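You operate a simulated robot arm through the tools that you are given. There is no shell and no other tool. Be economical: measure what you need, move in short steps, check, and stop when the job is done.

The job below is to be done with a simulated robot arm. You get a single attempt, and the scene is never put back.

Task
Slide the grey cup block over the saucer and open its valve.
Fine: clamp knob loose first, tight again after; the saucer stays where it lies; leave everything else as it is.

The check looks at the end state, three seconds after you hand in, the way a careful person would. Anything else that was tipped, shoved, dropped, spilled or broken makes it a failure.

Robot
A 6-joint arm with a fingered hand, hanging from a carriage that runs on a rail from [0, -1.623] to [0, 0.857] (x, y) and turns from -294 to 394 degrees about z. Base frame: it is fixed where the carriage stands at the start and does not move with it; the origin is on the floor, on the carriage's upright axis, x ahead of it, y to its left, z up. Units: m, degrees, N and s.
With the tool pointing down near the work surface it reaches from about 0.1 to 0.62 m from the robot's upright axis, wherever it stands. Its first joint turns from -166.0 to 166.0 degrees. Places, roughly: black hose end [0.5, 1.5, 1]; blue clamp knob [0.6, 0.2, 1.1]; blue cup block [0.7, 0.2, 1]; blue hose end [0.7, 0.3, 1.2]; blue valve lever [0.6, 0.3, 1.2]; direction knob [0.4, 1.1, 1.2]; green clamp knob [0.6, 0, 1.1]; green cup block [0.7, 0, 1]; green hose end [0.7, 0.2, 1.2]; green valve lever [0.6, 0.2, 1.2]; grey clamp knob [0.6, 0.4, 1.1]; grey cup block [0.7, 0.4, 1]; grey hose end [0.7, 0.4, 1.2]; grey valve lever [0.6, 0.5, 1.2]; orange clamp knob [0.6, 0.6, 1.1]; orange cup block [0.7, 0.6, 1]. Payload 4 kg.
The TCP is the grasp point between the finger pads, 0.029 m short of the fingertips. In the tool frame z runs along the fingers and y along their closing line. Largest opening 0.1 m; the body of the gripper starts 0.034 m behind the TCP. The gripper is a hand of 5 fingers: y runs from the thumb to the fingers, the wrist lies at [-0.015, -0.114, -0.189] in the tool frame.
Orientation is told as [roll, pitch, yaw] about the base's x, y, z axes, in that order, counted from this pose: with the fingers straight down and the wrist toward the robot, the tool's x, y and z point along [0, 1, 0], [1, 0, 0] and [0, 0, -1] of the base frame.

Tools
- The arm moves only by the tool jog_arm. Its argument "motion" is a list of rows, each a list of 6 numbers: the shift along the tool's x, y, z in cm, then the turn, a rotation vector about the tool's x, y, z in rad. In form: [[tx, ty, tz, ax, ay, az], ...]. A call has 1 to 10 rows; each row shifts and turns the commanded pose from where the row before left it, along the tool's axes as they then stand. Rows are played at 5 a second. More than 0.05 m and 8.6 degrees between two rows, and nothing of the call is played. Where a pose cannot be reached the arm comes as near as it can. A force on the tool above 40 N (or 10 N above the force at the start of the call, whichever is more), or a blocked arm, ends the call early, and 0.2 s more pass. In this call time passes only in rows, and 0.2 s behind the last. It gives the time, the measured TCP pose, the force on the tool (base axes), the opening and the grip force at its end, in the units of the frame above (readings bear some noise), with the torque about the TCP (base axes, N m) and any sound that the robot's microphone picked up.
- Cameras (640 x 400 px; columns grow to the right, rows downward): "scene" is now at [0.2601, 0.0323, 1.7716]; the picture's right is [0.48, -0.88, 0.00], its down [-0.75, -0.41, -0.52] and it looks along [0.45, 0.25, -0.86] (base axes); focal length 271 px, centre (320, 200). "wrist" rides on the gripper at [0.066, -0.086, -0.121] in the tool frame; the picture's right is [-0.76, 0.31, -0.58], its down [-0.59, -0.70, 0.40] and it looks along [-0.28, 0.64, 0.71] (tool axes); focal length 247 px, centre (320, 200). There is no depth. A picture from a camera that has moved, and an enlarged one, comes with that camera's place and axes in the base frame and with its lens.
- get_image(camera): a new picture of that camera. The clock stands still meanwhile.
- move_column(by): slides the trunk up (or, below 0, down) by that many m; the arm and the scene camera ride with it, the base frame stays. It gives what a move gives, with no picture.
- steer(legs): drives the robot by 1 to 6 legs, each [ahead, left, turn to the left] in m, m and degrees, along the robot's own axes; the way and the turn of a leg run together, so that a leg with both is an arc; at most 1.5 m and 180 degrees a leg. The arm and the cameras ride along, it lands a little off, and it stops where it bumps. It keeps to its track: a leg is cut to what the track allows. It gives what a move gives.
- set_fingers(index, middle, ring, little, thumb_bend, thumb_turn): sets how far each is bent, from 0 (flat) to 1 (curled in); at 0.3 the hand is open as for a grip, at 0.7 the pads meet at the TCP. One left out holds its place. A second passes; each finger stops where it meets its share of the squeeze, and holds until it gets a number again. It is the only way to open and close the hand. It gives what a move gives, with no picture; readings hold the bend of each and the force on index, middle, ring, little, thumb and palm. thumb_turn goes from beside the hand (0) to across from the fingers (1), as for a grip.
- pan_tilt(pan, tilt): turns the head with the scene camera to pan (to the left, within 155 degrees either way) and tilt (down, from -29 to 69), counted from straight ahead of the robot. It gives what a move gives.
- enlarge(camera, box): a new picture of the part [left, top, right, bottom] of that camera's present view, enlarged. The clock stands still meanwhile.
- finish_job(): hands the job in; it is judged then, once.

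Go step by step. Nothing tells you exact positions but the pictures and the camera data: compare them with the known pose of the tool, close in by small moves and look again before you grip or let go. The budget is 120 turns and 78 pictures, counting those below and the enlarged ones. Unless the task says otherwise, let go and move clear before handing in, and close with one line.

The tools are called after ">>>" as name(argument=value, ...) on one line, values as JSON. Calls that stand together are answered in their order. jog_arm: Moves the arm, as the interface text tells. Its arguments: {"type":"object","properties":{"motion":{"type":"array","items":{"type":"array","items":{"type":"number"}}}},"required":["motion"]} The other tools are called the same way: move_column (by) slides the trunk up or down; set_fingers (index, middle, ring, little, thumb_bend, thumb_turn) moves the fingers one by one; steer (legs) drives the base; pan_tilt (pan, tilt) turns the head that bears the scene camera; get_image (camera) takes a picture; enlarge (camera, box) takes an enlarged picture of a part of a camera's view; finish_job () hands the job in.

At the start:

```text
time_s: 0.0
ee_pos: [0.547, 0.3759, 1.3353]
ee_rot: [0.0, 0.1, -0.1]
contact_force: [0.3, 0.5, -0.8]
moment: [0.0, -0.02, 0.03]
width: 0.1
grasp_force: 0.0
shape: jaw
bend: [0.3, 0.3, 0.3, 0.3, 0.3, 0.98]
finger forces: [0.1, 0.0, 0.0, 0.0, 0.0, 0.0]
trunk travel left (down, up): [-0.5, 0.1]
robot x, y, heading: [-0.002, 0.0036, -0.1]
head pan, tilt: [28.7, 59.0]
```

scene: 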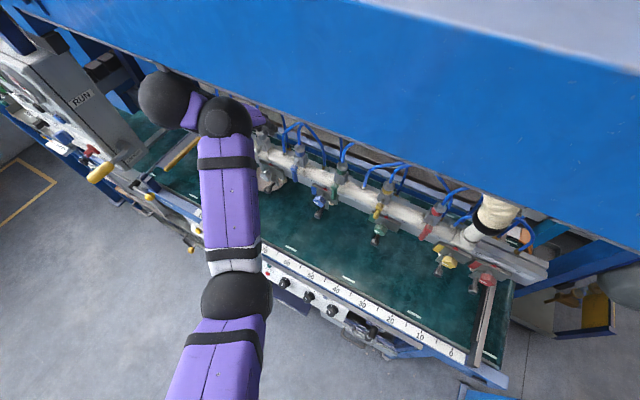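
wrist: 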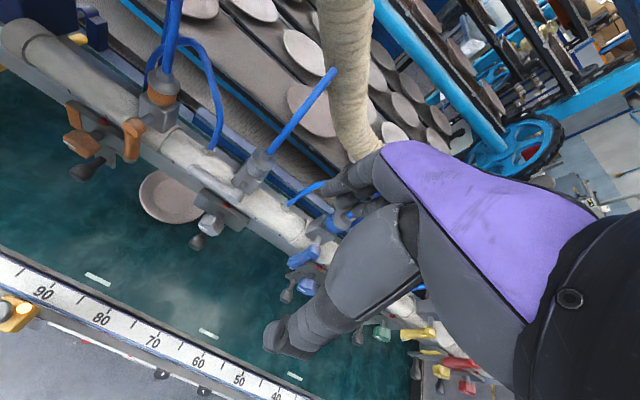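

The wrist view shows a pipe with coloured blocks, each with a clamp knob in front and a valve lever on top. The grey one stands close to the saucer, which lies a little to its +y side. I'll enlarge both views first.

>>> enlarge(camera="wrist", box=[60, 60, 360, 300])

>>> enlarge(camera="scene", box=[140, 80, 400, 260])

```text
1.67 times, centred on (210, 180) of wrist
camera zoom: at [0.4605, 0.4416, 1.4569], right [0.31, -0.76, 0.58], down [-0.7, -0.59, -0.4], along [0.64, -0.28, -0.71], focal length 412 px, centre (503, 233)
```

zoom: 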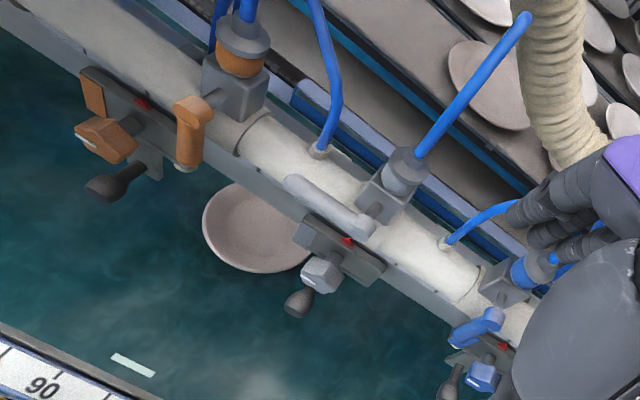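

```text
2.22 times, centred on (270, 170) of scene
camera zoom: at [0.2601, 0.0323, 1.7716], right [0.48, -0.88, 0.0], down [-0.75, -0.41, -0.52], along [0.45, 0.25, -0.86], focal length 601 px, centre (431, 267)
```

zoom: 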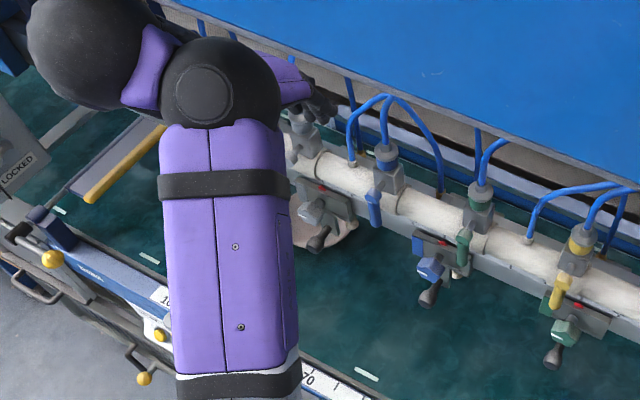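

The grey lever lies along the rail while the orange and blue ones point down or forward, and the saucer is partly left of the grey block. I'll pull the hand back, clear of the hoses, for a better look.

>>> jog_arm(motion=[[0, -4, 0, 0, 0, 0], [0, -4, 0, 0, 0, 0], [0, -4, 0, 0, 0, 0], [0, -4, 0, 0, 0, 0]])

>>> get_image(camera="wrist")

>>> get_image(camera="scene")

```text
time_s: 1.0
ee_pos: [0.4692, 0.3829, 1.2805]
ee_rot: [0.5, -0.1, 0.3]
contact_force: [-0.1, 0.0, 0.2]
moment: [-0.02, 0.02, -0.01]
width: 0.0997
grasp_force: 0.1
shape: jaw
bend: [0.3, 0.3, 0.3, 0.3, 0.3, 0.98]
finger forces: [0.0, 0.0, 0.0, 0.1, 0.0, 0.1]
out of reach, approached as far as the arm can: row 1, 2, 3, 4
trunk travel left (down, up): [-0.5, 0.1]
robot x, y, heading: [0.0009, 0.0038, -0.1]
head pan, tilt: [28.7, 59.0]
```

```text
73 pictures are left
camera wrist: at [0.3825, 0.4477, 1.402], right [0.31, -0.76, 0.57], down [-0.7, -0.59, -0.4], along [0.64, -0.27, -0.72], focal length 247 px, centre (320, 200)
```

wrist: 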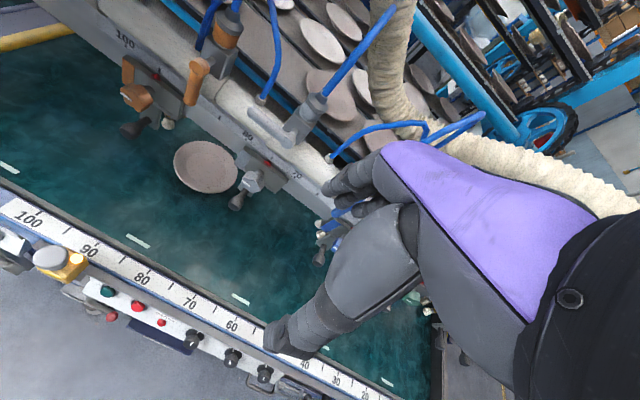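

```text
72 pictures are left
camera scene: at [0.2603, 0.0323, 1.7717], right [0.48, -0.88, 0.0], down [-0.75, -0.41, -0.52], along [0.45, 0.25, -0.86], focal length 271 px, centre (320, 200)
```

scene: 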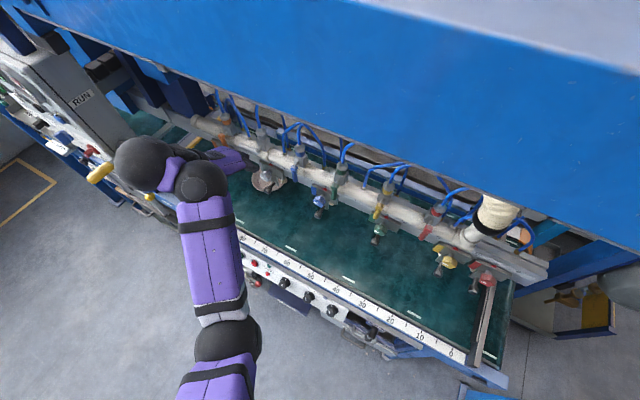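

Triangulating from the two wrist views puts the saucer centre at about (0.717, 0.543, 0.88) and the grey knob at about (0.637, 0.44, 1.05), so the slide is about +0.10 m in y. I'll drive the carriage left so the arm faces the grey block.

>>> steer(legs=[[0, 0.2, 0]])

>>> pan_tilt(pan=10, tilt=50)

>>> get_image(camera="scene")

>>> get_image(camera="wrist")

```text
time_s: 2.6
ee_pos: [0.4684, 0.5831, 1.2806]
ee_rot: [0.4, 0.0, 0.4]
contact_force: [0.0, 0.1, 0.2]
moment: [0.0, 0.0, -0.03]
width: 0.1
grasp_force: 0.0
shape: jaw
bend: [0.3, 0.3, 0.3, 0.3, 0.3, 0.98]
finger forces: [0.1, 0.0, 0.0, 0.0, 0.0, 0.0]
trunk travel left (down, up): [-0.5, 0.1]
robot x, y, heading: [-0.0027, 0.2034, 0.0]
head pan, tilt: [28.7, 59.0]
```

```text
time_s: 3.4
ee_pos: [0.4685, 0.5828, 1.2798]
ee_rot: [0.5, 0.0, 0.3]
contact_force: [-0.1, -0.2, -0.4]
moment: [0.02, 0.04, 0.05]
width: 0.0998
grasp_force: 0.0
shape: jaw
bend: [0.3, 0.3, 0.3, 0.3, 0.3, 0.98]
finger forces: [0.0, 0.0, 0.0, 0.0, 0.0, 0.1]
trunk travel left (down, up): [-0.5, 0.1]
robot x, y, heading: [-0.0011, 0.2005, 0.0]
head pan, tilt: [10.0, 50.0]
```

```text
71 pictures are left
camera scene: at [0.2764, 0.2141, 1.783], right [0.18, -0.98, 0.0], down [-0.75, -0.13, -0.64], along [0.63, 0.11, -0.77], focal length 271 px, centre (320, 200)
```

scene: 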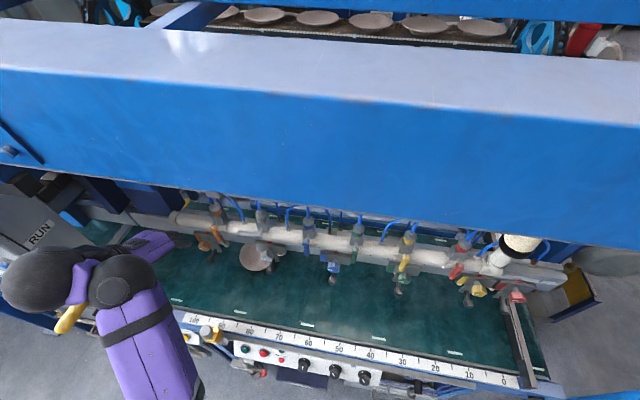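

```text
70 pictures are left
camera wrist: at [0.3821, 0.6484, 1.4019], right [0.31, -0.76, 0.57], down [-0.7, -0.59, -0.4], along [0.64, -0.27, -0.72], focal length 247 px, centre (320, 200)
```

wrist: 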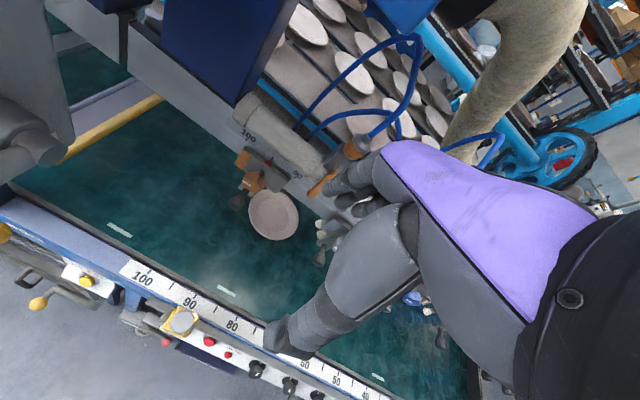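

Now the scene camera sees the front of the row, so I'll enlarge it there.

>>> enlarge(camera="scene", box=[180, 180, 360, 300])

>>> enlarge(camera="scene", box=[320, 190, 530, 330])

```text
3.33 times, centred on (270, 240) of scene
camera zoom: at [0.2764, 0.2141, 1.783], right [0.18, -0.98, 0.0], down [-0.75, -0.13, -0.64], along [0.63, 0.11, -0.77], focal length 902 px, centre (487, 67)
```

zoom: 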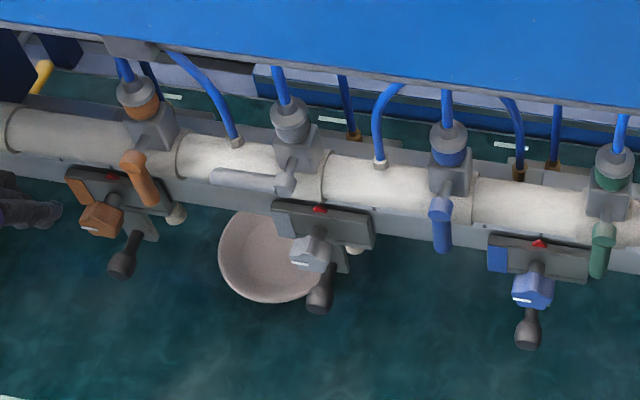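

```text
2.86 times, centred on (425, 260) of scene
camera zoom: at [0.2764, 0.2141, 1.783], right [0.18, -0.98, 0.0], down [-0.75, -0.13, -0.64], along [0.63, 0.11, -0.77], focal length 773 px, centre (20, 29)
```

zoom: 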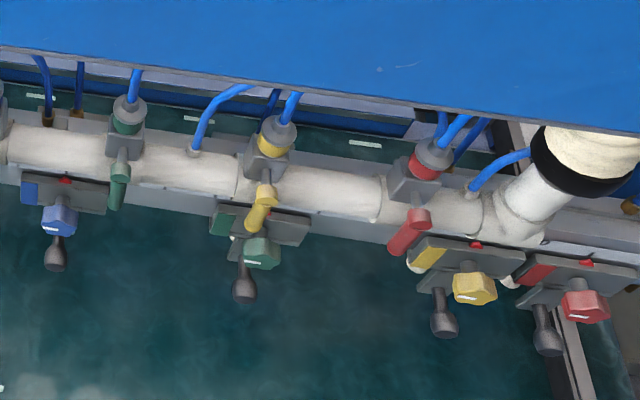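

Each block has a pointer plate, a hex clamp knob, a dark handle and a small cup below. The valves sit fixed on the pipe, and only the grey lever is crosswise (closed). I'll tip the hand forward toward horizontal to look at the knob from the front.

>>> jog_arm(motion=[[-2, 0, 0, -0.14, 0, 0], [-2, 0, 0, -0.14, 0, 0], [-2, 0, 0, -0.14, 0, 0], [-2, 0, 0, -0.14, 0, 0], [-2, 0, 0, -0.14, 0, 0], [-2, 0, 0, -0.14, 0, 0]])

>>> get_image(camera="wrist")

>>> get_image(camera="scene")

```text
time_s: 4.8
ee_pos: [0.4239, 0.3961, 1.4207]
ee_rot: [0.5, -43.4, 0.0]
contact_force: [0.6, 0.0, -1.1]
moment: [-0.01, -0.01, 0.01]
width: 0.0999
grasp_force: 0.2
shape: jaw
bend: [0.3, 0.3, 0.3, 0.3, 0.3, 0.98]
finger forces: [0.1, 0.0, 0.0, 0.1, 0.0, 0.0]
out of reach, approached as far as the arm can: row 2, 3, 4, 5, 6
trunk travel left (down, up): [-0.5, 0.1]
robot x, y, heading: [-0.0021, 0.1982, 0.4]
head pan, tilt: [10.0, 50.0]
```

```text
67 pictures are left
camera wrist: at [0.2781, 0.4601, 1.4502], right [-0.17, -0.76, 0.62], down [-0.23, -0.59, -0.78], along [0.96, -0.28, -0.08], focal length 247 px, centre (320, 200)
```

wrist: 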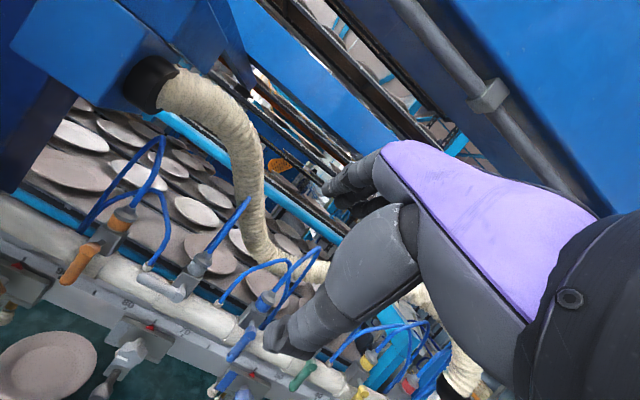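

```text
66 pictures are left
camera scene: at [0.2764, 0.214, 1.783], right [0.17, -0.98, 0.0], down [-0.75, -0.13, -0.64], along [0.63, 0.11, -0.77], focal length 271 px, centre (320, 200)
```

scene: 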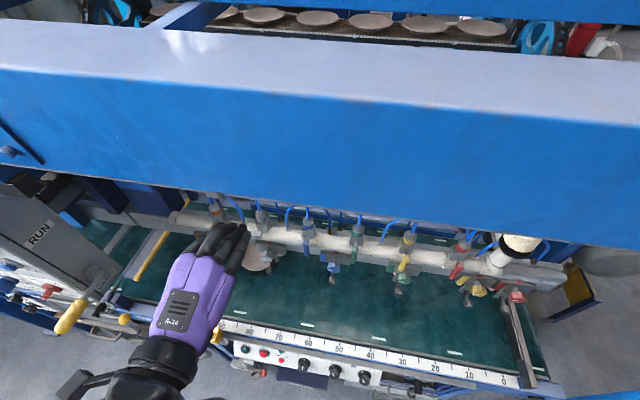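

The forearm now comes from below and the view is straighter. I'll keep tilting and lower toward knob height.

>>> jog_arm(motion=[[0.5, -2.5, 2.5, -0.14, 0, 0], [0.5, -2.8, 2.0, -0.14, 0, 0], [0.5, -3.0, 1.7, -0.14, 0, 0], [0.5, -3.2, 1.2, -0.14, 0, 0], [0.5, -3.3, 1, 0, 0, 0]])

>>> get_image(camera="wrist")

>>> get_image(camera="scene")

```text
time_s: 6.0
ee_pos: [0.4148, 0.4043, 1.4141]
ee_rot: [0.6, -42.5, 0.2]
contact_force: [-0.7, -0.2, -0.1]
moment: [0.0, -0.02, 0.0]
width: 0.1
grasp_force: 0.2
shape: jaw
bend: [0.3, 0.3, 0.3, 0.3, 0.3, 0.98]
finger forces: [0.1, 0.0, 0.1, 0.1, 0.1, 0.0]
out of reach, approached as far as the arm can: row 1, 2, 3, 4, 5
trunk travel left (down, up): [-0.5, 0.1]
robot x, y, heading: [-0.0037, 0.2013, 0.0]
head pan, tilt: [10.0, 50.0]
```

```text
65 pictures are left
camera wrist: at [0.2697, 0.4687, 1.4455], right [-0.16, -0.76, 0.63], down [-0.24, -0.58, -0.77], along [0.96, -0.27, -0.1], focal length 247 px, centre (320, 200)
```

wrist: 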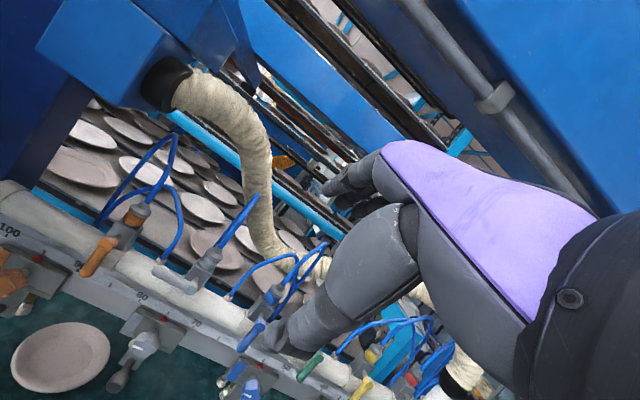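

```text
64 pictures are left
camera scene: at [0.2765, 0.214, 1.783], right [0.17, -0.98, 0.0], down [-0.75, -0.13, -0.64], along [0.63, 0.11, -0.77], focal length 271 px, centre (320, 200)
```

scene: 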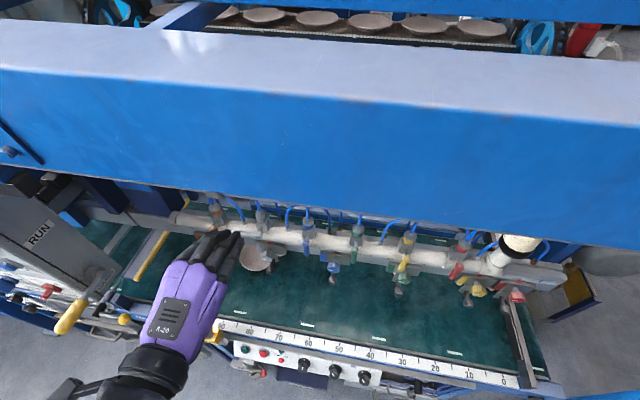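

The arm is near its folded limit here. I'll try a pure downward translation without turning to see whether reach opens up.

>>> jog_arm(motion=[[0, -2, 2.6, 0, 0, 0], [0, -2, 2.6, 0, 0, 0], [0, -2, 2.6, 0, 0, 0], [0, -2, 2.6, 0, 0, 0]])

```text
time_s: 7.0
ee_pos: [0.4157, 0.4041, 1.4136]
ee_rot: [0.7, -42.5, 0.1]
contact_force: [-0.6, -0.6, 0.7]
moment: [0.01, 0.0, 0.0]
width: 0.0997
grasp_force: 0.0
shape: jaw
bend: [0.3, 0.3, 0.3, 0.3, 0.3, 0.98]
finger forces: [0.0, 0.0, 0.1, 0.0, 0.0, 0.0]
out of reach, approached as far as the arm can: row 1, 2, 3, 4
trunk travel left (down, up): [-0.5, 0.1]
robot x, y, heading: [-0.0005, 0.2062, 0.2]
head pan, tilt: [10.0, 50.0]
```

>>> jog_arm(motion=[[0, 2.2, 2.2, 0, 0, 0], [0, 2.2, 2.2, 0, 0, 0], [0, 2.2, 2.2, 0, 0, 0]])

```text
time_s: 7.8
ee_pos: [0.4863, 0.3839, 1.4477]
ee_rot: [0.5, -43.1, 0.0]
contact_force: [-0.7, 0.4, -0.3]
moment: [-0.01, 0.01, -0.02]
width: 0.0999
grasp_force: 0.0
shape: jaw
bend: [0.3, 0.3, 0.3, 0.3, 0.3, 0.98]
finger forces: [0.0, 0.0, 0.0, 0.0, 0.0, 0.0]
out of reach, approached as far as the arm can: row 1, 2, 3
trunk travel left (down, up): [-0.5, 0.1]
robot x, y, heading: [-0.0, 0.2049, -0.0]
head pan, tilt: [10.0, 50.0]
```

>>> pan_tilt(pan=35, tilt=69)

>>> get_image(camera="scene")

```text
time_s: 8.7
ee_pos: [0.4857, 0.3839, 1.4482]
ee_rot: [0.6, -43.1, -0.1]
contact_force: [-0.8, -0.7, -0.7]
moment: [-0.04, 0.0, -0.02]
width: 0.1001
grasp_force: 0.1
shape: jaw
bend: [0.3, 0.3, 0.3, 0.3, 0.3, 0.98]
finger forces: [0.0, 0.0, 0.0, 0.1, 0.0, 0.0]
trunk travel left (down, up): [-0.5, 0.1]
robot x, y, heading: [-0.003, 0.1979, 0.1]
head pan, tilt: [35.0, 68.8]
```

```text
63 pictures are left
camera scene: at [0.2464, 0.2327, 1.7611], right [0.57, -0.82, 0.0], down [-0.76, -0.53, -0.36], along [0.3, 0.21, -0.93], focal length 271 px, centre (320, 200)
```

scene: 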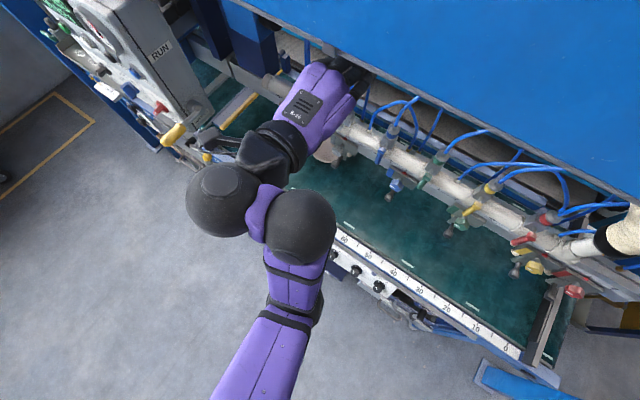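

The arm rises from low to high, with the hand tipped 43° forward. Lowering the trunk should bring this posture down to knob height and leave me room to tilt, so I'll do it in steps.

>>> move_column(by=-0.2)

>>> get_image(camera="scene")

>>> get_image(camera="wrist")

```text
time_s: 10.9
ee_pos: [0.4864, 0.3834, 1.2477]
ee_rot: [0.6, -43.2, 0.0]
contact_force: [0.2, -0.1, 0.2]
moment: [0.0, 0.02, -0.01]
width: 0.0999
grasp_force: 0.0
shape: jaw
bend: [0.3, 0.3, 0.3, 0.3, 0.3, 0.98]
finger forces: [0.0, 0.0, 0.0, 0.0, 0.1, 0.0]
trunk travel left (down, up): [-0.3, 0.3]
robot x, y, heading: [-0.0013, 0.2005, 0.0]
head pan, tilt: [35.0, 68.8]
```

```text
62 pictures are left
camera scene: at [0.2464, 0.2327, 1.5611], right [0.57, -0.82, 0.0], down [-0.76, -0.54, -0.36], along [0.3, 0.21, -0.93], focal length 271 px, centre (320, 200)
```

scene: 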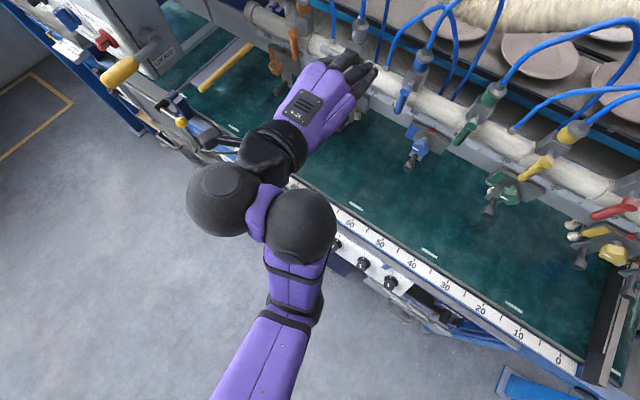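

```text
61 pictures are left
camera wrist: at [0.3399, 0.4485, 1.2788], right [-0.16, -0.76, 0.62], down [-0.24, -0.58, -0.78], along [0.96, -0.28, -0.08], focal length 247 px, centre (320, 200)
```

wrist: 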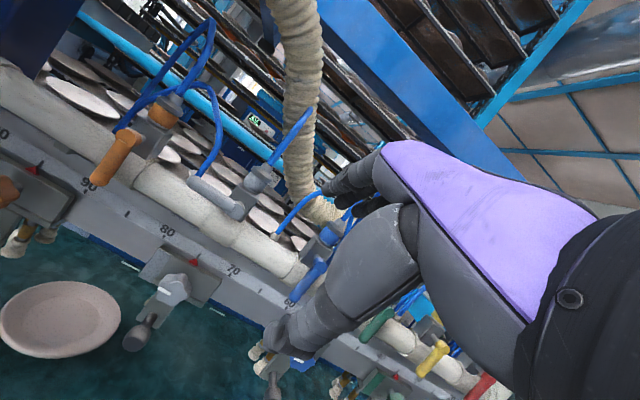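

>>> enlarge(camera="wrist", box=[0, 150, 300, 380])

```text
1.74 times, centred on (150, 265) of wrist
camera zoom: at [0.3399, 0.4485, 1.2788], right [-0.16, -0.76, 0.62], down [-0.24, -0.58, -0.78], along [0.96, -0.28, -0.08], focal length 430 px, centre (616, 87)
```

zoom: 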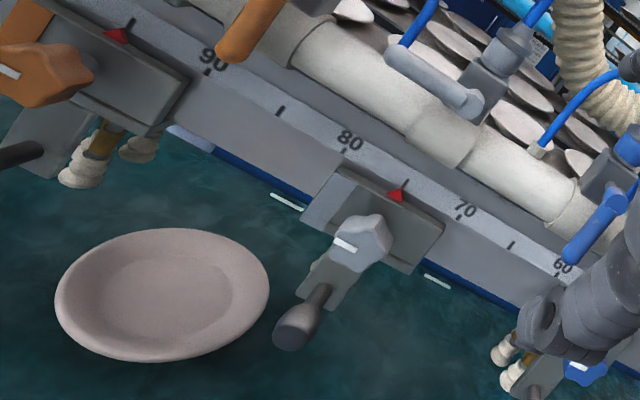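

The rail scale reads clearly: grey pointer about 75.5, orange about 95, saucer centre about 86 to 87, and a gap to the orange plate of about 9 to 10 cm. Next I test how far the hand can tilt toward horizontal when it is higher relative to the shoulder.

>>> jog_arm(motion=[[0, 2, -2, -0.14, 0, 0], [0, 2.4, -1.6, -0.14, 0, 0], [0, 2.6, -1.2, -0.14, 0, 0], [0, 2.8, -0.8, -0.14, 0, 0]])

```text
time_s: 11.9
ee_pos: [0.4595, 0.3393, 1.4768]
ee_rot: [1.0, -73.8, -0.2]
contact_force: [-0.2, 0.4, 0.9]
moment: [-0.02, -0.01, -0.02]
width: 0.0997
grasp_force: 0.0
shape: jaw
bend: [0.3, 0.3, 0.3, 0.3, 0.3, 0.98]
finger forces: [0.0, 0.0, 0.1, 0.1, 0.1, 0.1]
out of reach, approached as far as the arm can: row 1, 2, 3, 4
trunk travel left (down, up): [-0.3, 0.3]
robot x, y, heading: [-0.0013, 0.2023, 0.2]
head pan, tilt: [35.0, 68.8]
```

>>> jog_arm(motion=[[0, 0, 0, 0, 0, 0], [0, 0, 0, 0, 0, 0], [0, 0, 0, 0, 0, 0]])

>>> get_image(camera="scene")

```text
time_s: 12.7
ee_pos: [0.4594, 0.3401, 1.476]
ee_rot: [1.1, -73.8, -0.3]
contact_force: [-0.3, 0.0, 0.2]
moment: [-0.03, -0.01, 0.0]
width: 0.0999
grasp_force: 0.0
shape: jaw
bend: [0.3, 0.3, 0.3, 0.3, 0.3, 0.98]
finger forces: [0.0, 0.0, 0.1, 0.1, 0.1, 0.0]
trunk travel left (down, up): [-0.3, 0.3]
robot x, y, heading: [-0.0001, 0.1987, 0.3]
head pan, tilt: [35.0, 68.8]
```

```text
59 pictures are left
camera scene: at [0.2464, 0.2327, 1.561], right [0.57, -0.82, 0.0], down [-0.76, -0.54, -0.36], along [0.3, 0.21, -0.93], focal length 271 px, centre (320, 200)
```

scene: 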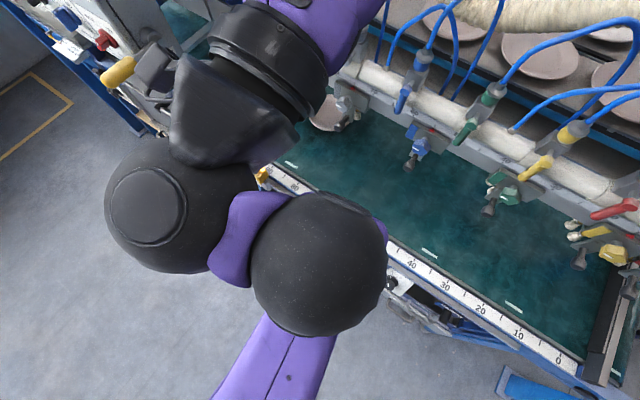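

>>> pan_tilt(pan=90, tilt=60)

>>> get_image(camera="scene")

```text
time_s: 13.9
ee_pos: [0.4609, 0.3387, 1.4772]
ee_rot: [1.1, -73.7, -0.2]
contact_force: [-0.3, -0.1, 1.2]
moment: [0.0, -0.01, 0.01]
width: 0.0998
grasp_force: 0.2
shape: jaw
bend: [0.3, 0.3, 0.3, 0.3, 0.3, 0.98]
finger forces: [0.0, 0.0, 0.0, 0.0, 0.1, 0.0]
trunk travel left (down, up): [-0.3, 0.3]
robot x, y, heading: [0.0006, 0.195, 0.1]
head pan, tilt: [90.0, 60.0]
```

```text
58 pictures are left
camera scene: at [0.2006, 0.2672, 1.5704], right [1.0, 0.0, 0.0], down [0.0, -0.87, -0.5], along [0.0, 0.5, -0.87], focal length 271 px, centre (320, 200)
```

scene: 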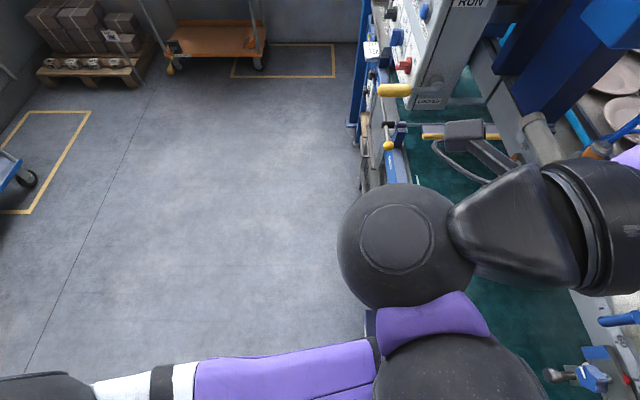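

The elbow is folded far back, so the arm is cramped at this height. I'll try lowering the hand in its present tilt, moving slightly outward.

>>> jog_arm(motion=[[1, -3, 2, 0, 0, 0], [1, -3, 1.5, 0, 0, 0], [1, -3, 1.2, 0, 0, 0], [1, -3, 1.0, 0, 0, 0], [1, -3, 1.0, 0, 0, 0]])

```text
time_s: 15.1
ee_pos: [0.4581, 0.339, 1.4842]
ee_rot: [1.5, -74.6, -0.9]
contact_force: [-0.4, 0.5, -0.6]
moment: [-0.01, 0.01, -0.02]
width: 0.1
grasp_force: 0.0
shape: jaw
bend: [0.3, 0.3, 0.3, 0.3, 0.3, 0.98]
finger forces: [0.1, 0.0, 0.0, 0.0, 0.0, 0.0]
out of reach, approached as far as the arm can: row 1, 2, 3, 4, 5
trunk travel left (down, up): [-0.3, 0.3]
robot x, y, heading: [0.0002, 0.2011, 0.2]
head pan, tilt: [90.0, 60.0]
```

Still stuck, probably at a joint limit. I'll probe which directions are free.

>>> jog_arm(motion=[[0, 0, 0, 0, 0, 0.14], [0, 0, 0, 0, 0, 0.14]])

>>> jog_arm(motion=[[0, -3, 0, 0, 0, 0]])

>>> jog_arm(motion=[[0, 0, 0, 0, 0, -0.14], [0, 0, 0, 0, 0, -0.14], [0, 0, 0, 0, 0, -0.14], [0, 0, 0, 0, 0, -0.14]])

>>> jog_arm(motion=[[0, -3, 0, 0, 0, 0]])

```text
time_s: 15.7
ee_pos: [0.4442, 0.3253, 1.4958]
ee_rot: [46.7, -67.8, -48.2]
contact_force: [-0.1, -0.2, -0.2]
moment: [-0.02, -0.01, -0.01]
width: 0.1
grasp_force: 0.0
shape: jaw
bend: [0.3, 0.3, 0.3, 0.3, 0.3, 0.98]
finger forces: [0.1, 0.1, 0.0, 0.1, 0.1, 0.1]
out of reach, approached as far as the arm can: row 1, 2
trunk travel left (down, up): [-0.3, 0.3]
robot x, y, heading: [-0.0009, 0.1984, 0.1]
head pan, tilt: [90.0, 60.0]
```

```text
time_s: 16.1
ee_pos: [0.4438, 0.3269, 1.4947]
ee_rot: [46.4, -67.7, -47.9]
contact_force: [-0.1, -0.6, 0.3]
moment: [-0.01, 0.0, 0.01]
width: 0.1
grasp_force: 0.2
shape: jaw
bend: [0.3, 0.3, 0.3, 0.3, 0.3, 0.98]
finger forces: [0.1, 0.0, 0.0, 0.0, 0.1, 0.1]
out of reach, approached as far as the arm can: row 1
trunk travel left (down, up): [-0.3, 0.3]
robot x, y, heading: [-0.0018, 0.2023, 0.1]
head pan, tilt: [90.0, 60.0]
```

```text
time_s: 17.1
ee_pos: [0.4563, 0.3315, 1.5]
ee_rot: [-45.4, -68.6, 48.2]
contact_force: [0.1, -0.5, -0.4]
moment: [0.01, -0.01, 0.0]
width: 0.0997
grasp_force: 0.0
shape: jaw
bend: [0.3, 0.3, 0.3, 0.3, 0.3, 0.98]
finger forces: [0.0, 0.0, 0.0, 0.0, 0.0, 0.0]
out of reach, approached as far as the arm can: row 1, 2
trunk travel left (down, up): [-0.3, 0.3]
robot x, y, heading: [0.0016, 0.2022, 0.3]
head pan, tilt: [90.0, 60.0]
```

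```text
time_s: 17.5
ee_pos: [0.4663, 0.3262, 1.4796]
ee_rot: [-45.1, -68.6, 48.0]
contact_force: [0.2, 0.4, 0.1]
moment: [0.01, -0.03, -0.06]
width: 0.1001
grasp_force: 0.1
shape: jaw
bend: [0.3, 0.3, 0.3, 0.3, 0.3, 0.98]
finger forces: [0.0, 0.0, 0.0, 0.0, 0.1, 0.1]
out of reach, approached as far as the arm can: row 1
trunk travel left (down, up): [-0.3, 0.3]
robot x, y, heading: [0.0006, 0.2005, 0.0]
head pan, tilt: [90.0, 60.0]
```

Rolling the hand the negative way frees the arm, with the wrist swinging to the right. I'll continue that roll.

>>> jog_arm(motion=[[0, 0, 0, 0, 0, -0.14], [0, 0, 0, 0, 0, -0.14], [0, 0, 0, 0, 0, -0.14], [0, 0, 0, 0, 0, -0.14], [0, 0, 0, 0, 0, -0.14], [0, 0, 0, 0, 0, -0.14]])

>>> pan_tilt(pan=40, tilt=60)

>>> get_image(camera="scene")

```text
time_s: 18.7
ee_pos: [0.456, 0.3252, 1.5057]
ee_rot: [-67.8, -52.0, 73.2]
contact_force: [32.4, 18.4, 26.9]
moment: [1.56, 1.63, -2.86]
width: 0.1001
grasp_force: 0.0
shape: jaw
bend: [0.3, 0.3, 0.3, 0.31, 0.3, 0.98]
finger forces: [0.0, 0.0, 0.1, 0.8, 0.0, 0.0]
out of reach, approached as far as the arm can: row 1, 2, 3
trunk travel left (down, up): [-0.3, 0.3]
robot x, y, heading: [-0.0013, 0.2023, -0.0]
head pan, tilt: [90.0, 60.0]
stopped in row 5: the force on the tool passed its limit at 225 N (the readings are from after the stop); the commanded pose is now the measured one
```

```text
time_s: 19.9
ee_pos: [0.456, 0.3254, 1.5062]
ee_rot: [-67.8, -52.0, 73.1]
contact_force: [43.1, 37.3, 39.5]
moment: [3.29, 2.79, -6.1]
width: 0.1002
grasp_force: 0.0
shape: jaw
bend: [0.3, 0.3, 0.3, 0.31, 0.3, 0.98]
finger forces: [0.0, 0.0, 0.1, 1.6, 0.0, 0.0]
trunk travel left (down, up): [-0.3, 0.3]
robot x, y, heading: [-0.0002, 0.2002, 0.0]
head pan, tilt: [40.0, 60.0]
```

```text
57 pictures are left
camera scene: at [0.2515, 0.2435, 1.5704], right [0.64, -0.76, 0.0], down [-0.66, -0.56, -0.5], along [0.38, 0.32, -0.87], focal length 271 px, centre (320, 200)
```

scene: 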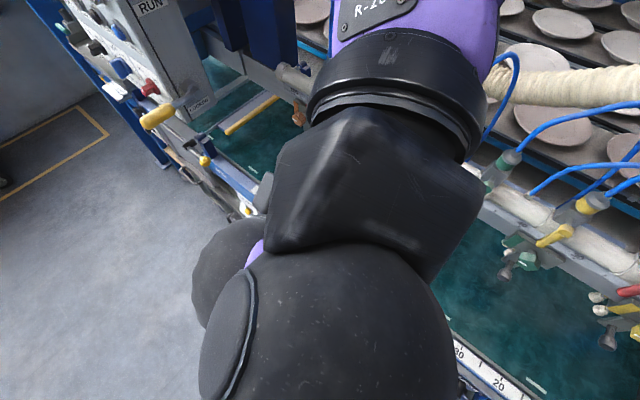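

The hand has pressed against something, most likely the robot's own body, since the force pushes it outward. I'll back off by reversing the roll and moving outward slightly.

>>> jog_arm(motion=[[0, 0, 0, 0, 0, 0.07], [0, 0, 0, 0, 0, 0.07]])

>>> get_image(camera="wrist")

```text
time_s: 20.5
ee_pos: [0.4565, 0.3268, 1.5066]
ee_rot: [-63.0, -59.1, 67.2]
contact_force: [-0.6, 0.1, -0.3]
moment: [-0.04, -0.03, 0.02]
width: 0.1
grasp_force: 0.1
shape: jaw
bend: [0.3, 0.3, 0.3, 0.3, 0.3, 0.98]
finger forces: [0.0, 0.0, 0.0, 0.1, 0.0, 0.1]
trunk travel left (down, up): [-0.3, 0.3]
robot x, y, heading: [-0.0018, 0.2014, 0.1]
head pan, tilt: [40.0, 60.0]
```

```text
56 pictures are left
camera wrist: at [0.3132, 0.3423, 1.4313], right [-0.41, -0.53, 0.74], down [0.32, -0.84, -0.43], along [0.86, 0.07, 0.51], focal length 247 px, centre (320, 200)
```

wrist: 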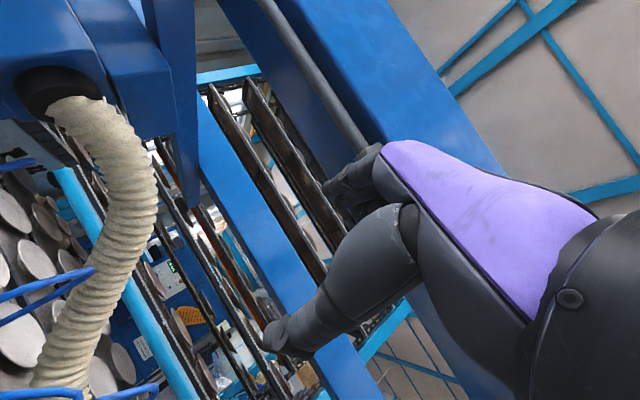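

Contact is gone; it was the wrist meeting the robot's own head. I'll move straight down in base axes now that the arm isn't at a limit.

>>> jog_arm(motion=[[1.36, -2.57, 0.72, 0, 0, 0], [1.36, -2.57, 0.72, 0, 0, 0], [1.36, -2.57, 0.72, 0, 0, 0]])

```text
time_s: 21.3
ee_pos: [0.476, 0.3334, 1.4496]
ee_rot: [-62.6, -59.1, 67.1]
contact_force: [0.1, 0.2, -0.1]
moment: [-0.02, 0.01, 0.0]
width: 0.0998
grasp_force: 0.1
shape: jaw
bend: [0.3, 0.3, 0.3, 0.3, 0.3, 0.98]
finger forces: [0.0, 0.0, 0.0, 0.0, 0.0, 0.0]
out of reach, approached as far as the arm can: row 1, 2, 3
trunk travel left (down, up): [-0.3, 0.3]
robot x, y, heading: [0.0018, 0.2034, 0.2]
head pan, tilt: [40.0, 60.0]
```

The limit looks like a minimum-radius bulge around shoulder height, now about z 1.33. I'll push down past it with some outward motion.

>>> jog_arm(motion=[[1.2, -2.4, 1.7, 0, 0, 0], [1.2, -2.4, 1.7, 0, 0, 0], [1.36, -2.57, 0.72, 0, 0, 0], [1.36, -2.57, 0.72, 0, 0, 0], [1.36, -2.57, 0.72, 0, 0, 0]])

```text
time_s: 22.5
ee_pos: [0.4767, 0.334, 1.4499]
ee_rot: [-62.6, -59.0, 67.1]
contact_force: [-0.3, 1.3, 0.0]
moment: [-0.02, 0.03, 0.0]
width: 0.1
grasp_force: 0.2
shape: jaw
bend: [0.3, 0.3, 0.3, 0.3, 0.3, 0.98]
finger forces: [0.0, 0.0, 0.0, 0.1, 0.0, 0.0]
out of reach, approached as far as the arm can: row 1, 2, 3, 4, 5
trunk travel left (down, up): [-0.3, 0.3]
robot x, y, heading: [-0.0005, 0.2, -0.2]
head pan, tilt: [40.0, 60.0]
```

>>> jog_arm(motion=[[0, 0, 2, 0, 0, 0]])

>>> jog_arm(motion=[[-3, 0, 0, 0, 0, 0]])

>>> jog_arm(motion=[[3, 0, 0, 0, 0, 0]])

>>> jog_arm(motion=[[0, 0, 0, 0.1, 0, 0]])

>>> jog_arm(motion=[[0, 0, 0, 0, 0.1, 0]])

>>> jog_arm(motion=[[0, 0, 0, 0, -0.1, 0]])

```text
time_s: 22.9
ee_pos: [0.4798, 0.331, 1.4533]
ee_rot: [-62.6, -59.0, 67.1]
contact_force: [-0.5, -0.3, 0.3]
moment: [0.01, 0.04, 0.03]
width: 0.1002
grasp_force: 0.0
shape: jaw
bend: [0.3, 0.3, 0.3, 0.3, 0.3, 0.98]
finger forces: [0.0, 0.0, 0.1, 0.1, 0.0, 0.0]
out of reach, approached as far as the arm can: row 1
trunk travel left (down, up): [-0.3, 0.3]
robot x, y, heading: [-0.0039, 0.2024, -0.0]
head pan, tilt: [40.0, 60.0]
```

```text
time_s: 23.3
ee_pos: [0.4827, 0.305, 1.467]
ee_rot: [-62.8, -59.2, 67.3]
contact_force: [-0.3, 0.7, 0.1]
moment: [0.04, 0.01, -0.02]
width: 0.0997
grasp_force: 0.2
shape: jaw
bend: [0.3, 0.3, 0.3, 0.3, 0.3, 0.98]
finger forces: [0.0, 0.1, 0.0, 0.1, 0.0, 0.0]
trunk travel left (down, up): [-0.3, 0.3]
robot x, y, heading: [0.001, 0.1986, 0.1]
head pan, tilt: [40.0, 60.0]
```

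```text
time_s: 23.7
ee_pos: [0.4796, 0.3317, 1.4533]
ee_rot: [-62.7, -59.1, 66.9]
contact_force: [-0.4, -1.4, -0.1]
moment: [0.0, 0.02, 0.03]
width: 0.1
grasp_force: 0.1
shape: jaw
bend: [0.3, 0.3, 0.3, 0.3, 0.3, 0.98]
finger forces: [0.1, 0.0, 0.1, 0.0, 0.1, 0.0]
trunk travel left (down, up): [-0.3, 0.3]
robot x, y, heading: [0.0005, 0.199, 0.2]
head pan, tilt: [40.0, 60.0]
```

```text
time_s: 24.1
ee_pos: [0.4797, 0.3192, 1.4626]
ee_rot: [-61.1, -58.9, 63.8]
contact_force: [0.4, -0.2, 0.6]
moment: [0.01, 0.0, -0.02]
width: 0.1001
grasp_force: 0.0
shape: jaw
bend: [0.3, 0.3, 0.3, 0.3, 0.3, 0.98]
finger forces: [0.0, 0.1, 0.0, 0.0, 0.0, 0.1]
out of reach, approached as far as the arm can: row 1
trunk travel left (down, up): [-0.3, 0.3]
robot x, y, heading: [0.0041, 0.2014, 0.1]
head pan, tilt: [40.0, 60.0]
```

```text
time_s: 24.5
ee_pos: [0.4802, 0.3324, 1.4541]
ee_rot: [-49.3, -56.1, 58.1]
contact_force: [-0.1, -0.3, -0.4]
moment: [-0.01, -0.01, -0.02]
width: 0.0999
grasp_force: 0.1
shape: jaw
bend: [0.3, 0.3, 0.3, 0.3, 0.3, 0.98]
finger forces: [0.0, 0.0, 0.0, 0.0, 0.0, 0.0]
trunk travel left (down, up): [-0.3, 0.3]
robot x, y, heading: [0.0, 0.2002, 0.0]
head pan, tilt: [40.0, 60.0]
```

```text
time_s: 24.9
ee_pos: [0.4806, 0.3322, 1.4543]
ee_rot: [-55.0, -56.2, 58.0]
contact_force: [0.5, 0.3, -0.2]
moment: [-0.01, 0.03, -0.03]
width: 0.1
grasp_force: 0.0
shape: jaw
bend: [0.3, 0.3, 0.3, 0.3, 0.3, 0.98]
finger forces: [0.0, 0.0, 0.1, 0.0, 0.0, 0.0]
trunk travel left (down, up): [-0.3, 0.3]
robot x, y, heading: [0.0014, 0.1972, 0.2]
head pan, tilt: [40.0, 60.0]
```

Reach is better with the hand well below shoulder height. I'll go back to tool-down (as at the start), then descend and tilt from there.

>>> jog_arm(motion=[[-2, 0, 0, 0.14, 0, 0.0], [-1, 0, 0, 0.14, 0, 0.1], [0, 0, 0, 0.14, 0, 0.1], [0, 0, 0, 0.14, 0, 0.1], [0, 0, 0, 0.14, 0, 0.1], [0, 0, 0, 0.14, 0, 0.0], [0, 0, 0, 0.14, 0, 0]])

>>> get_image(camera="scene")

```text
refused: row 2 steps farther than a row can; nothing moved
```

```text
55 pictures are left
camera scene: at [0.2517, 0.2434, 1.5705], right [0.64, -0.77, 0.0], down [-0.66, -0.56, -0.5], along [0.38, 0.32, -0.87], focal length 271 px, centre (320, 200)
```

scene: 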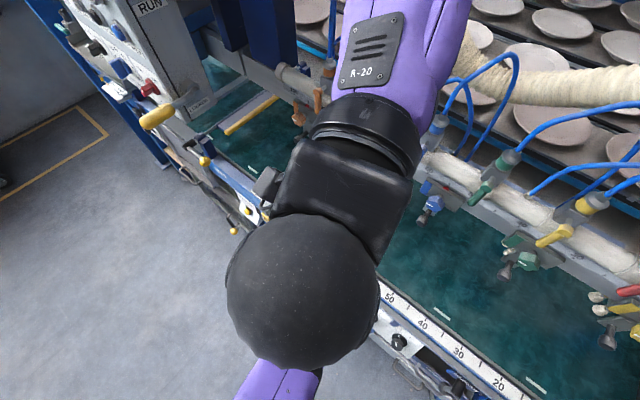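

>>> jog_arm(motion=[[-2, 0, 0, 0.13, 0, 0.0], [-1, 0, 0, 0.11, 0, 0.08], [0, 0, 0, 0.11, 0, 0.08], [0, 0, 0, 0.11, 0, 0.08], [0, 0, 0, 0.11, 0, 0.08], [0, 0, 0, 0.11, 0, 0.08], [0, 0, 0, 0.14, 0, 0]])

>>> jog_arm(motion=[[0, 0, 3, 0, 0, 0], [0, 0, 3, 0, 0, 0]])

```text
time_s: 26.5
ee_pos: [0.6103, 0.2668, 1.4198]
ee_rot: [-11.2, -26.6, -2.6]
contact_force: [0.1, -0.3, 0.0]
moment: [0.01, -0.02, 0.0]
width: 0.0997
grasp_force: 0.0
shape: jaw
bend: [0.3, 0.3, 0.3, 0.3, 0.3, 0.98]
finger forces: [0.0, 0.0, 0.0, 0.1, 0.1, 0.0]
out of reach, approached as far as the arm can: row 4, 5, 6, 7
trunk travel left (down, up): [-0.3, 0.3]
robot x, y, heading: [0.0025, 0.1963, -0.0]
head pan, tilt: [40.0, 60.0]
```

```text
time_s: 27.1
ee_pos: [0.638, 0.253, 1.3667]
ee_rot: [-11.4, -26.3, -2.7]
contact_force: [-0.2, -0.6, -0.6]
moment: [0.02, 0.0, -0.01]
width: 0.1002
grasp_force: 0.1
shape: jaw
bend: [0.3, 0.3, 0.3, 0.3, 0.3, 0.98]
finger forces: [0.0, 0.1, 0.0, 0.1, 0.1, 0.1]
trunk travel left (down, up): [-0.3, 0.3]
robot x, y, heading: [-0.0006, 0.2016, -0.1]
head pan, tilt: [40.0, 60.0]
```

The hand swung out to x 0.64, near the hoses, but the arm is free now. I'll look before moving.

>>> get_image(camera="scene")

>>> get_image(camera="wrist")

```text
54 pictures are left
camera scene: at [0.2516, 0.2435, 1.5705], right [0.64, -0.77, 0.0], down [-0.66, -0.56, -0.5], along [0.38, 0.32, -0.87], focal length 271 px, centre (320, 200)
```

scene: 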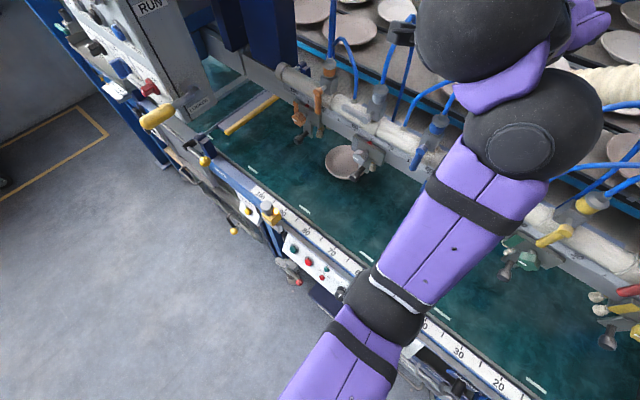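

```text
53 pictures are left
camera wrist: at [0.5177, 0.3474, 1.4238], right [-0.07, -0.63, 0.78], down [-0.54, -0.63, -0.56], along [0.84, -0.46, -0.29], focal length 247 px, centre (320, 200)
```

wrist: 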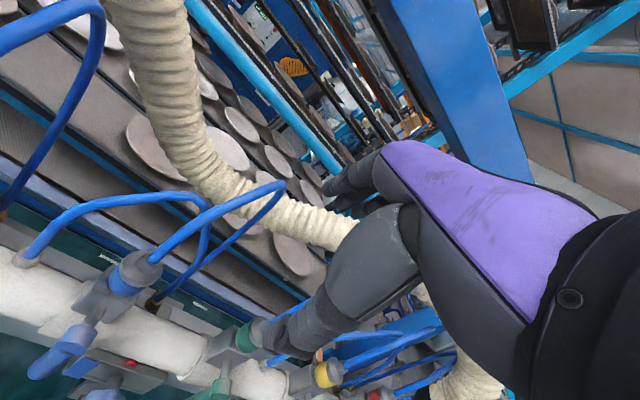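

>>> jog_arm(motion=[[-0.4, -2.7, -1.26, 0, 0, 0], [-0.4, -2.7, -1.26, 0, 0, 0], [-0.4, -2.7, -1.26, 0, 0, 0]])

```text
time_s: 27.9
ee_pos: [0.5728, 0.2405, 1.3528]
ee_rot: [-11.3, -26.6, -2.4]
contact_force: [-0.8, 0.2, -0.2]
moment: [0.01, 0.03, -0.02]
width: 0.0997
grasp_force: 0.1
shape: jaw
bend: [0.3, 0.3, 0.3, 0.3, 0.3, 0.98]
finger forces: [0.0, 0.0, 0.0, 0.1, 0.0, 0.1]
out of reach, approached as far as the arm can: row 2, 3
trunk travel left (down, up): [-0.3, 0.3]
robot x, y, heading: [-0.0016, 0.1994, 0.2]
head pan, tilt: [40.0, 60.0]
```

>>> jog_arm(motion=[[0.5, -1.35, 2.64, 0, 0, 0]])

>>> move_column(by=0.06)

>>> jog_arm(motion=[[0.4, -2.2, 2.2, 0, 0, 0], [0.4, -2.2, 2.2, 0, 0, 0]])

>>> move_column(by=0.06)

```text
time_s: 28.3
ee_pos: [0.5713, 0.2384, 1.3238]
ee_rot: [-11.3, -26.5, -2.8]
contact_force: [0.4, 1.2, 0.8]
moment: [-0.02, 0.04, 0.0]
width: 0.1002
grasp_force: 0.1
shape: jaw
bend: [0.3, 0.3, 0.3, 0.3, 0.3, 0.98]
finger forces: [0.1, 0.0, 0.0, 0.2, 0.0, 0.0]
trunk travel left (down, up): [-0.3, 0.3]
robot x, y, heading: [-0.0014, 0.2022, -0.2]
head pan, tilt: [40.0, 60.0]
```

```text
time_s: 29.3
ee_pos: [0.5722, 0.2392, 1.3814]
ee_rot: [-11.3, -26.3, -2.7]
contact_force: [-0.6, -0.8, 0.3]
moment: [-0.02, 0.0, -0.01]
width: 0.1002
grasp_force: 0.0
shape: jaw
bend: [0.3, 0.3, 0.3, 0.3, 0.3, 0.98]
finger forces: [0.0, 0.0, 0.0, 0.1, 0.1, 0.0]
trunk travel left (down, up): [-0.36, 0.24]
robot x, y, heading: [-0.004, 0.195, -0.3]
head pan, tilt: [40.0, 60.0]
```

```text
time_s: 29.9
ee_pos: [0.5498, 0.2374, 1.323]
ee_rot: [-11.4, -26.3, -2.6]
contact_force: [0.0, 0.0, 0.3]
moment: [0.0, 0.01, -0.04]
width: 0.1
grasp_force: 0.1
shape: jaw
bend: [0.3, 0.3, 0.3, 0.3, 0.3, 0.98]
finger forces: [0.0, 0.1, 0.1, 0.0, 0.0, 0.0]
trunk travel left (down, up): [-0.36, 0.24]
robot x, y, heading: [0.005, 0.2003, 0.1]
head pan, tilt: [40.0, 60.0]
```

```text
time_s: 30.9
ee_pos: [0.5512, 0.2385, 1.383]
ee_rot: [-11.3, -26.3, -2.7]
contact_force: [0.1, -0.7, 0.1]
moment: [0.01, 0.05, 0.0]
width: 0.1
grasp_force: 0.2
shape: jaw
bend: [0.3, 0.3, 0.3, 0.3, 0.3, 0.98]
finger forces: [0.0, 0.0, 0.0, 0.1, 0.0, 0.0]
trunk travel left (down, up): [-0.42, 0.18]
robot x, y, heading: [-0.0027, 0.2021, 0.1]
head pan, tilt: [40.0, 60.0]
```

Going down is free and gives retreat room. I'll continue down and back, then raise the trunk.

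>>> jog_arm(motion=[[0.4, -2.6, 1.8, 0, 0, 0], [0.4, -2.6, 1.8, 0, 0, 0], [0.4, -2.6, 1.8, 0, 0, 0], [0.4, -2.6, 1.8, 0, 0, 0]])

>>> move_column(by=0.16)

>>> jog_arm(motion=[[0.4, -2.2, 2.2, 0, 0, 0], [0.4, -2.2, 2.2, 0, 0, 0], [0.4, -2.2, 2.2, 0, 0, 0]])

```text
time_s: 31.9
ee_pos: [0.4921, 0.2439, 1.2709]
ee_rot: [-11.3, -26.5, -2.6]
contact_force: [0.7, 1.0, 0.3]
moment: [-0.02, 0.03, 0.03]
width: 0.0999
grasp_force: 0.0
shape: jaw
bend: [0.3, 0.3, 0.3, 0.3, 0.3, 0.98]
finger forces: [0.0, 0.0, 0.0, 0.1, 0.0, 0.1]
trunk travel left (down, up): [-0.42, 0.18]
robot x, y, heading: [-0.0003, 0.2011, 0.1]
head pan, tilt: [40.0, 60.0]
```

```text
time_s: 33.7
ee_pos: [0.492, 0.2427, 1.4312]
ee_rot: [-11.5, -26.3, -2.7]
contact_force: [0.6, -0.4, -0.4]
moment: [-0.01, 0.0, 0.0]
width: 0.0999
grasp_force: 0.0
shape: jaw
bend: [0.3, 0.3, 0.3, 0.3, 0.3, 0.98]
finger forces: [0.1, 0.0, 0.1, 0.1, 0.0, 0.0]
trunk travel left (down, up): [-0.58, 0.02]
robot x, y, heading: [0.0006, 0.1973, -0.1]
head pan, tilt: [40.0, 60.0]
```

```text
time_s: 34.5
ee_pos: [0.4519, 0.2376, 1.3732]
ee_rot: [-11.3, -26.0, -2.7]
contact_force: [0.0, 0.2, 0.8]
moment: [0.0, 0.0, -0.01]
width: 0.0998
grasp_force: 0.0
shape: jaw
bend: [0.3, 0.3, 0.3, 0.3, 0.3, 0.98]
finger forces: [0.0, 0.0, 0.1, 0.0, 0.1, 0.1]
out of reach, approached as far as the arm can: row 2, 3
trunk travel left (down, up): [-0.58, 0.02]
robot x, y, heading: [0.0002, 0.1963, -0.1]
head pan, tilt: [40.0, 60.0]
```

>>> jog_arm(motion=[[0.67, -1.8, 3.5, 0, 0, 0], [0.67, -1.8, 3.5, 0, 0, 0], [0.67, -1.8, 3.5, 0, 0, 0], [0.67, -1.8, 3.5, 0, 0, 0], [0.67, -1.8, 3.5, 0, 0, 0]])

>>> jog_arm(motion=[[0, 0, 0, -0.14, 0, 0], [0, 0, 0, -0.14, 0, 0], [0, 0, 0, -0.14, 0, 0]])

>>> get_image(camera="scene")

```text
time_s: 35.7
ee_pos: [0.4218, 0.2301, 1.3633]
ee_rot: [-11.3, -26.1, -2.7]
contact_force: [0.5, -0.4, -0.2]
moment: [-0.02, -0.01, 0.0]
width: 0.0998
grasp_force: 0.0
shape: jaw
bend: [0.3, 0.3, 0.3, 0.3, 0.3, 0.98]
finger forces: [0.0, 0.0, 0.0, 0.0, 0.0, 0.0]
out of reach, approached as far as the arm can: row 1, 2, 3, 4, 5
trunk travel left (down, up): [-0.58, 0.02]
robot x, y, heading: [-0.0042, 0.2009, -0.1]
head pan, tilt: [40.0, 60.0]
```

```text
time_s: 36.5
ee_pos: [0.4894, 0.2262, 1.5051]
ee_rot: [-14.7, -43.7, 3.1]
contact_force: [-0.3, -1.0, -13.0]
moment: [0.28, -0.4, 0.02]
width: 0.0997
grasp_force: 0.1
shape: jaw
bend: [0.3, 0.3, 0.3, 0.3, 0.3, 0.98]
finger forces: [0.1, 0.0, 0.0, 0.0, 0.1, 12.5]
out of reach, approached as far as the arm can: row 1, 2, 3
trunk travel left (down, up): [-0.58, 0.02]
robot x, y, heading: [-0.0001, 0.2032, 0.1]
head pan, tilt: [40.0, 60.0]
stopped in row 3: the force on the tool passed its limit at 232 N (the readings are from after the stop); the commanded pose is now the measured one
```

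```text
52 pictures are left
camera scene: at [0.2514, 0.2434, 1.8501], right [0.64, -0.77, 0.0], down [-0.66, -0.56, -0.5], along [0.38, 0.32, -0.87], focal length 271 px, centre (320, 200)
```

scene: 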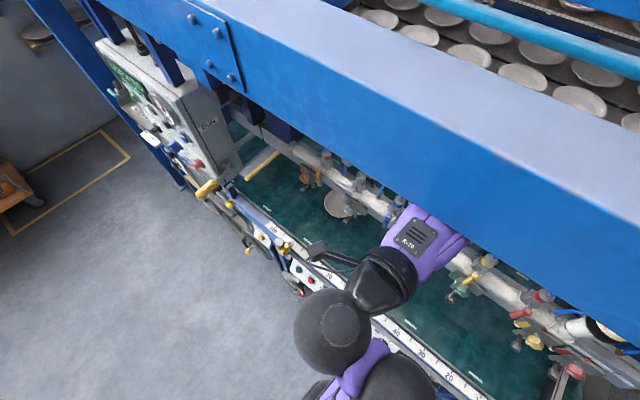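

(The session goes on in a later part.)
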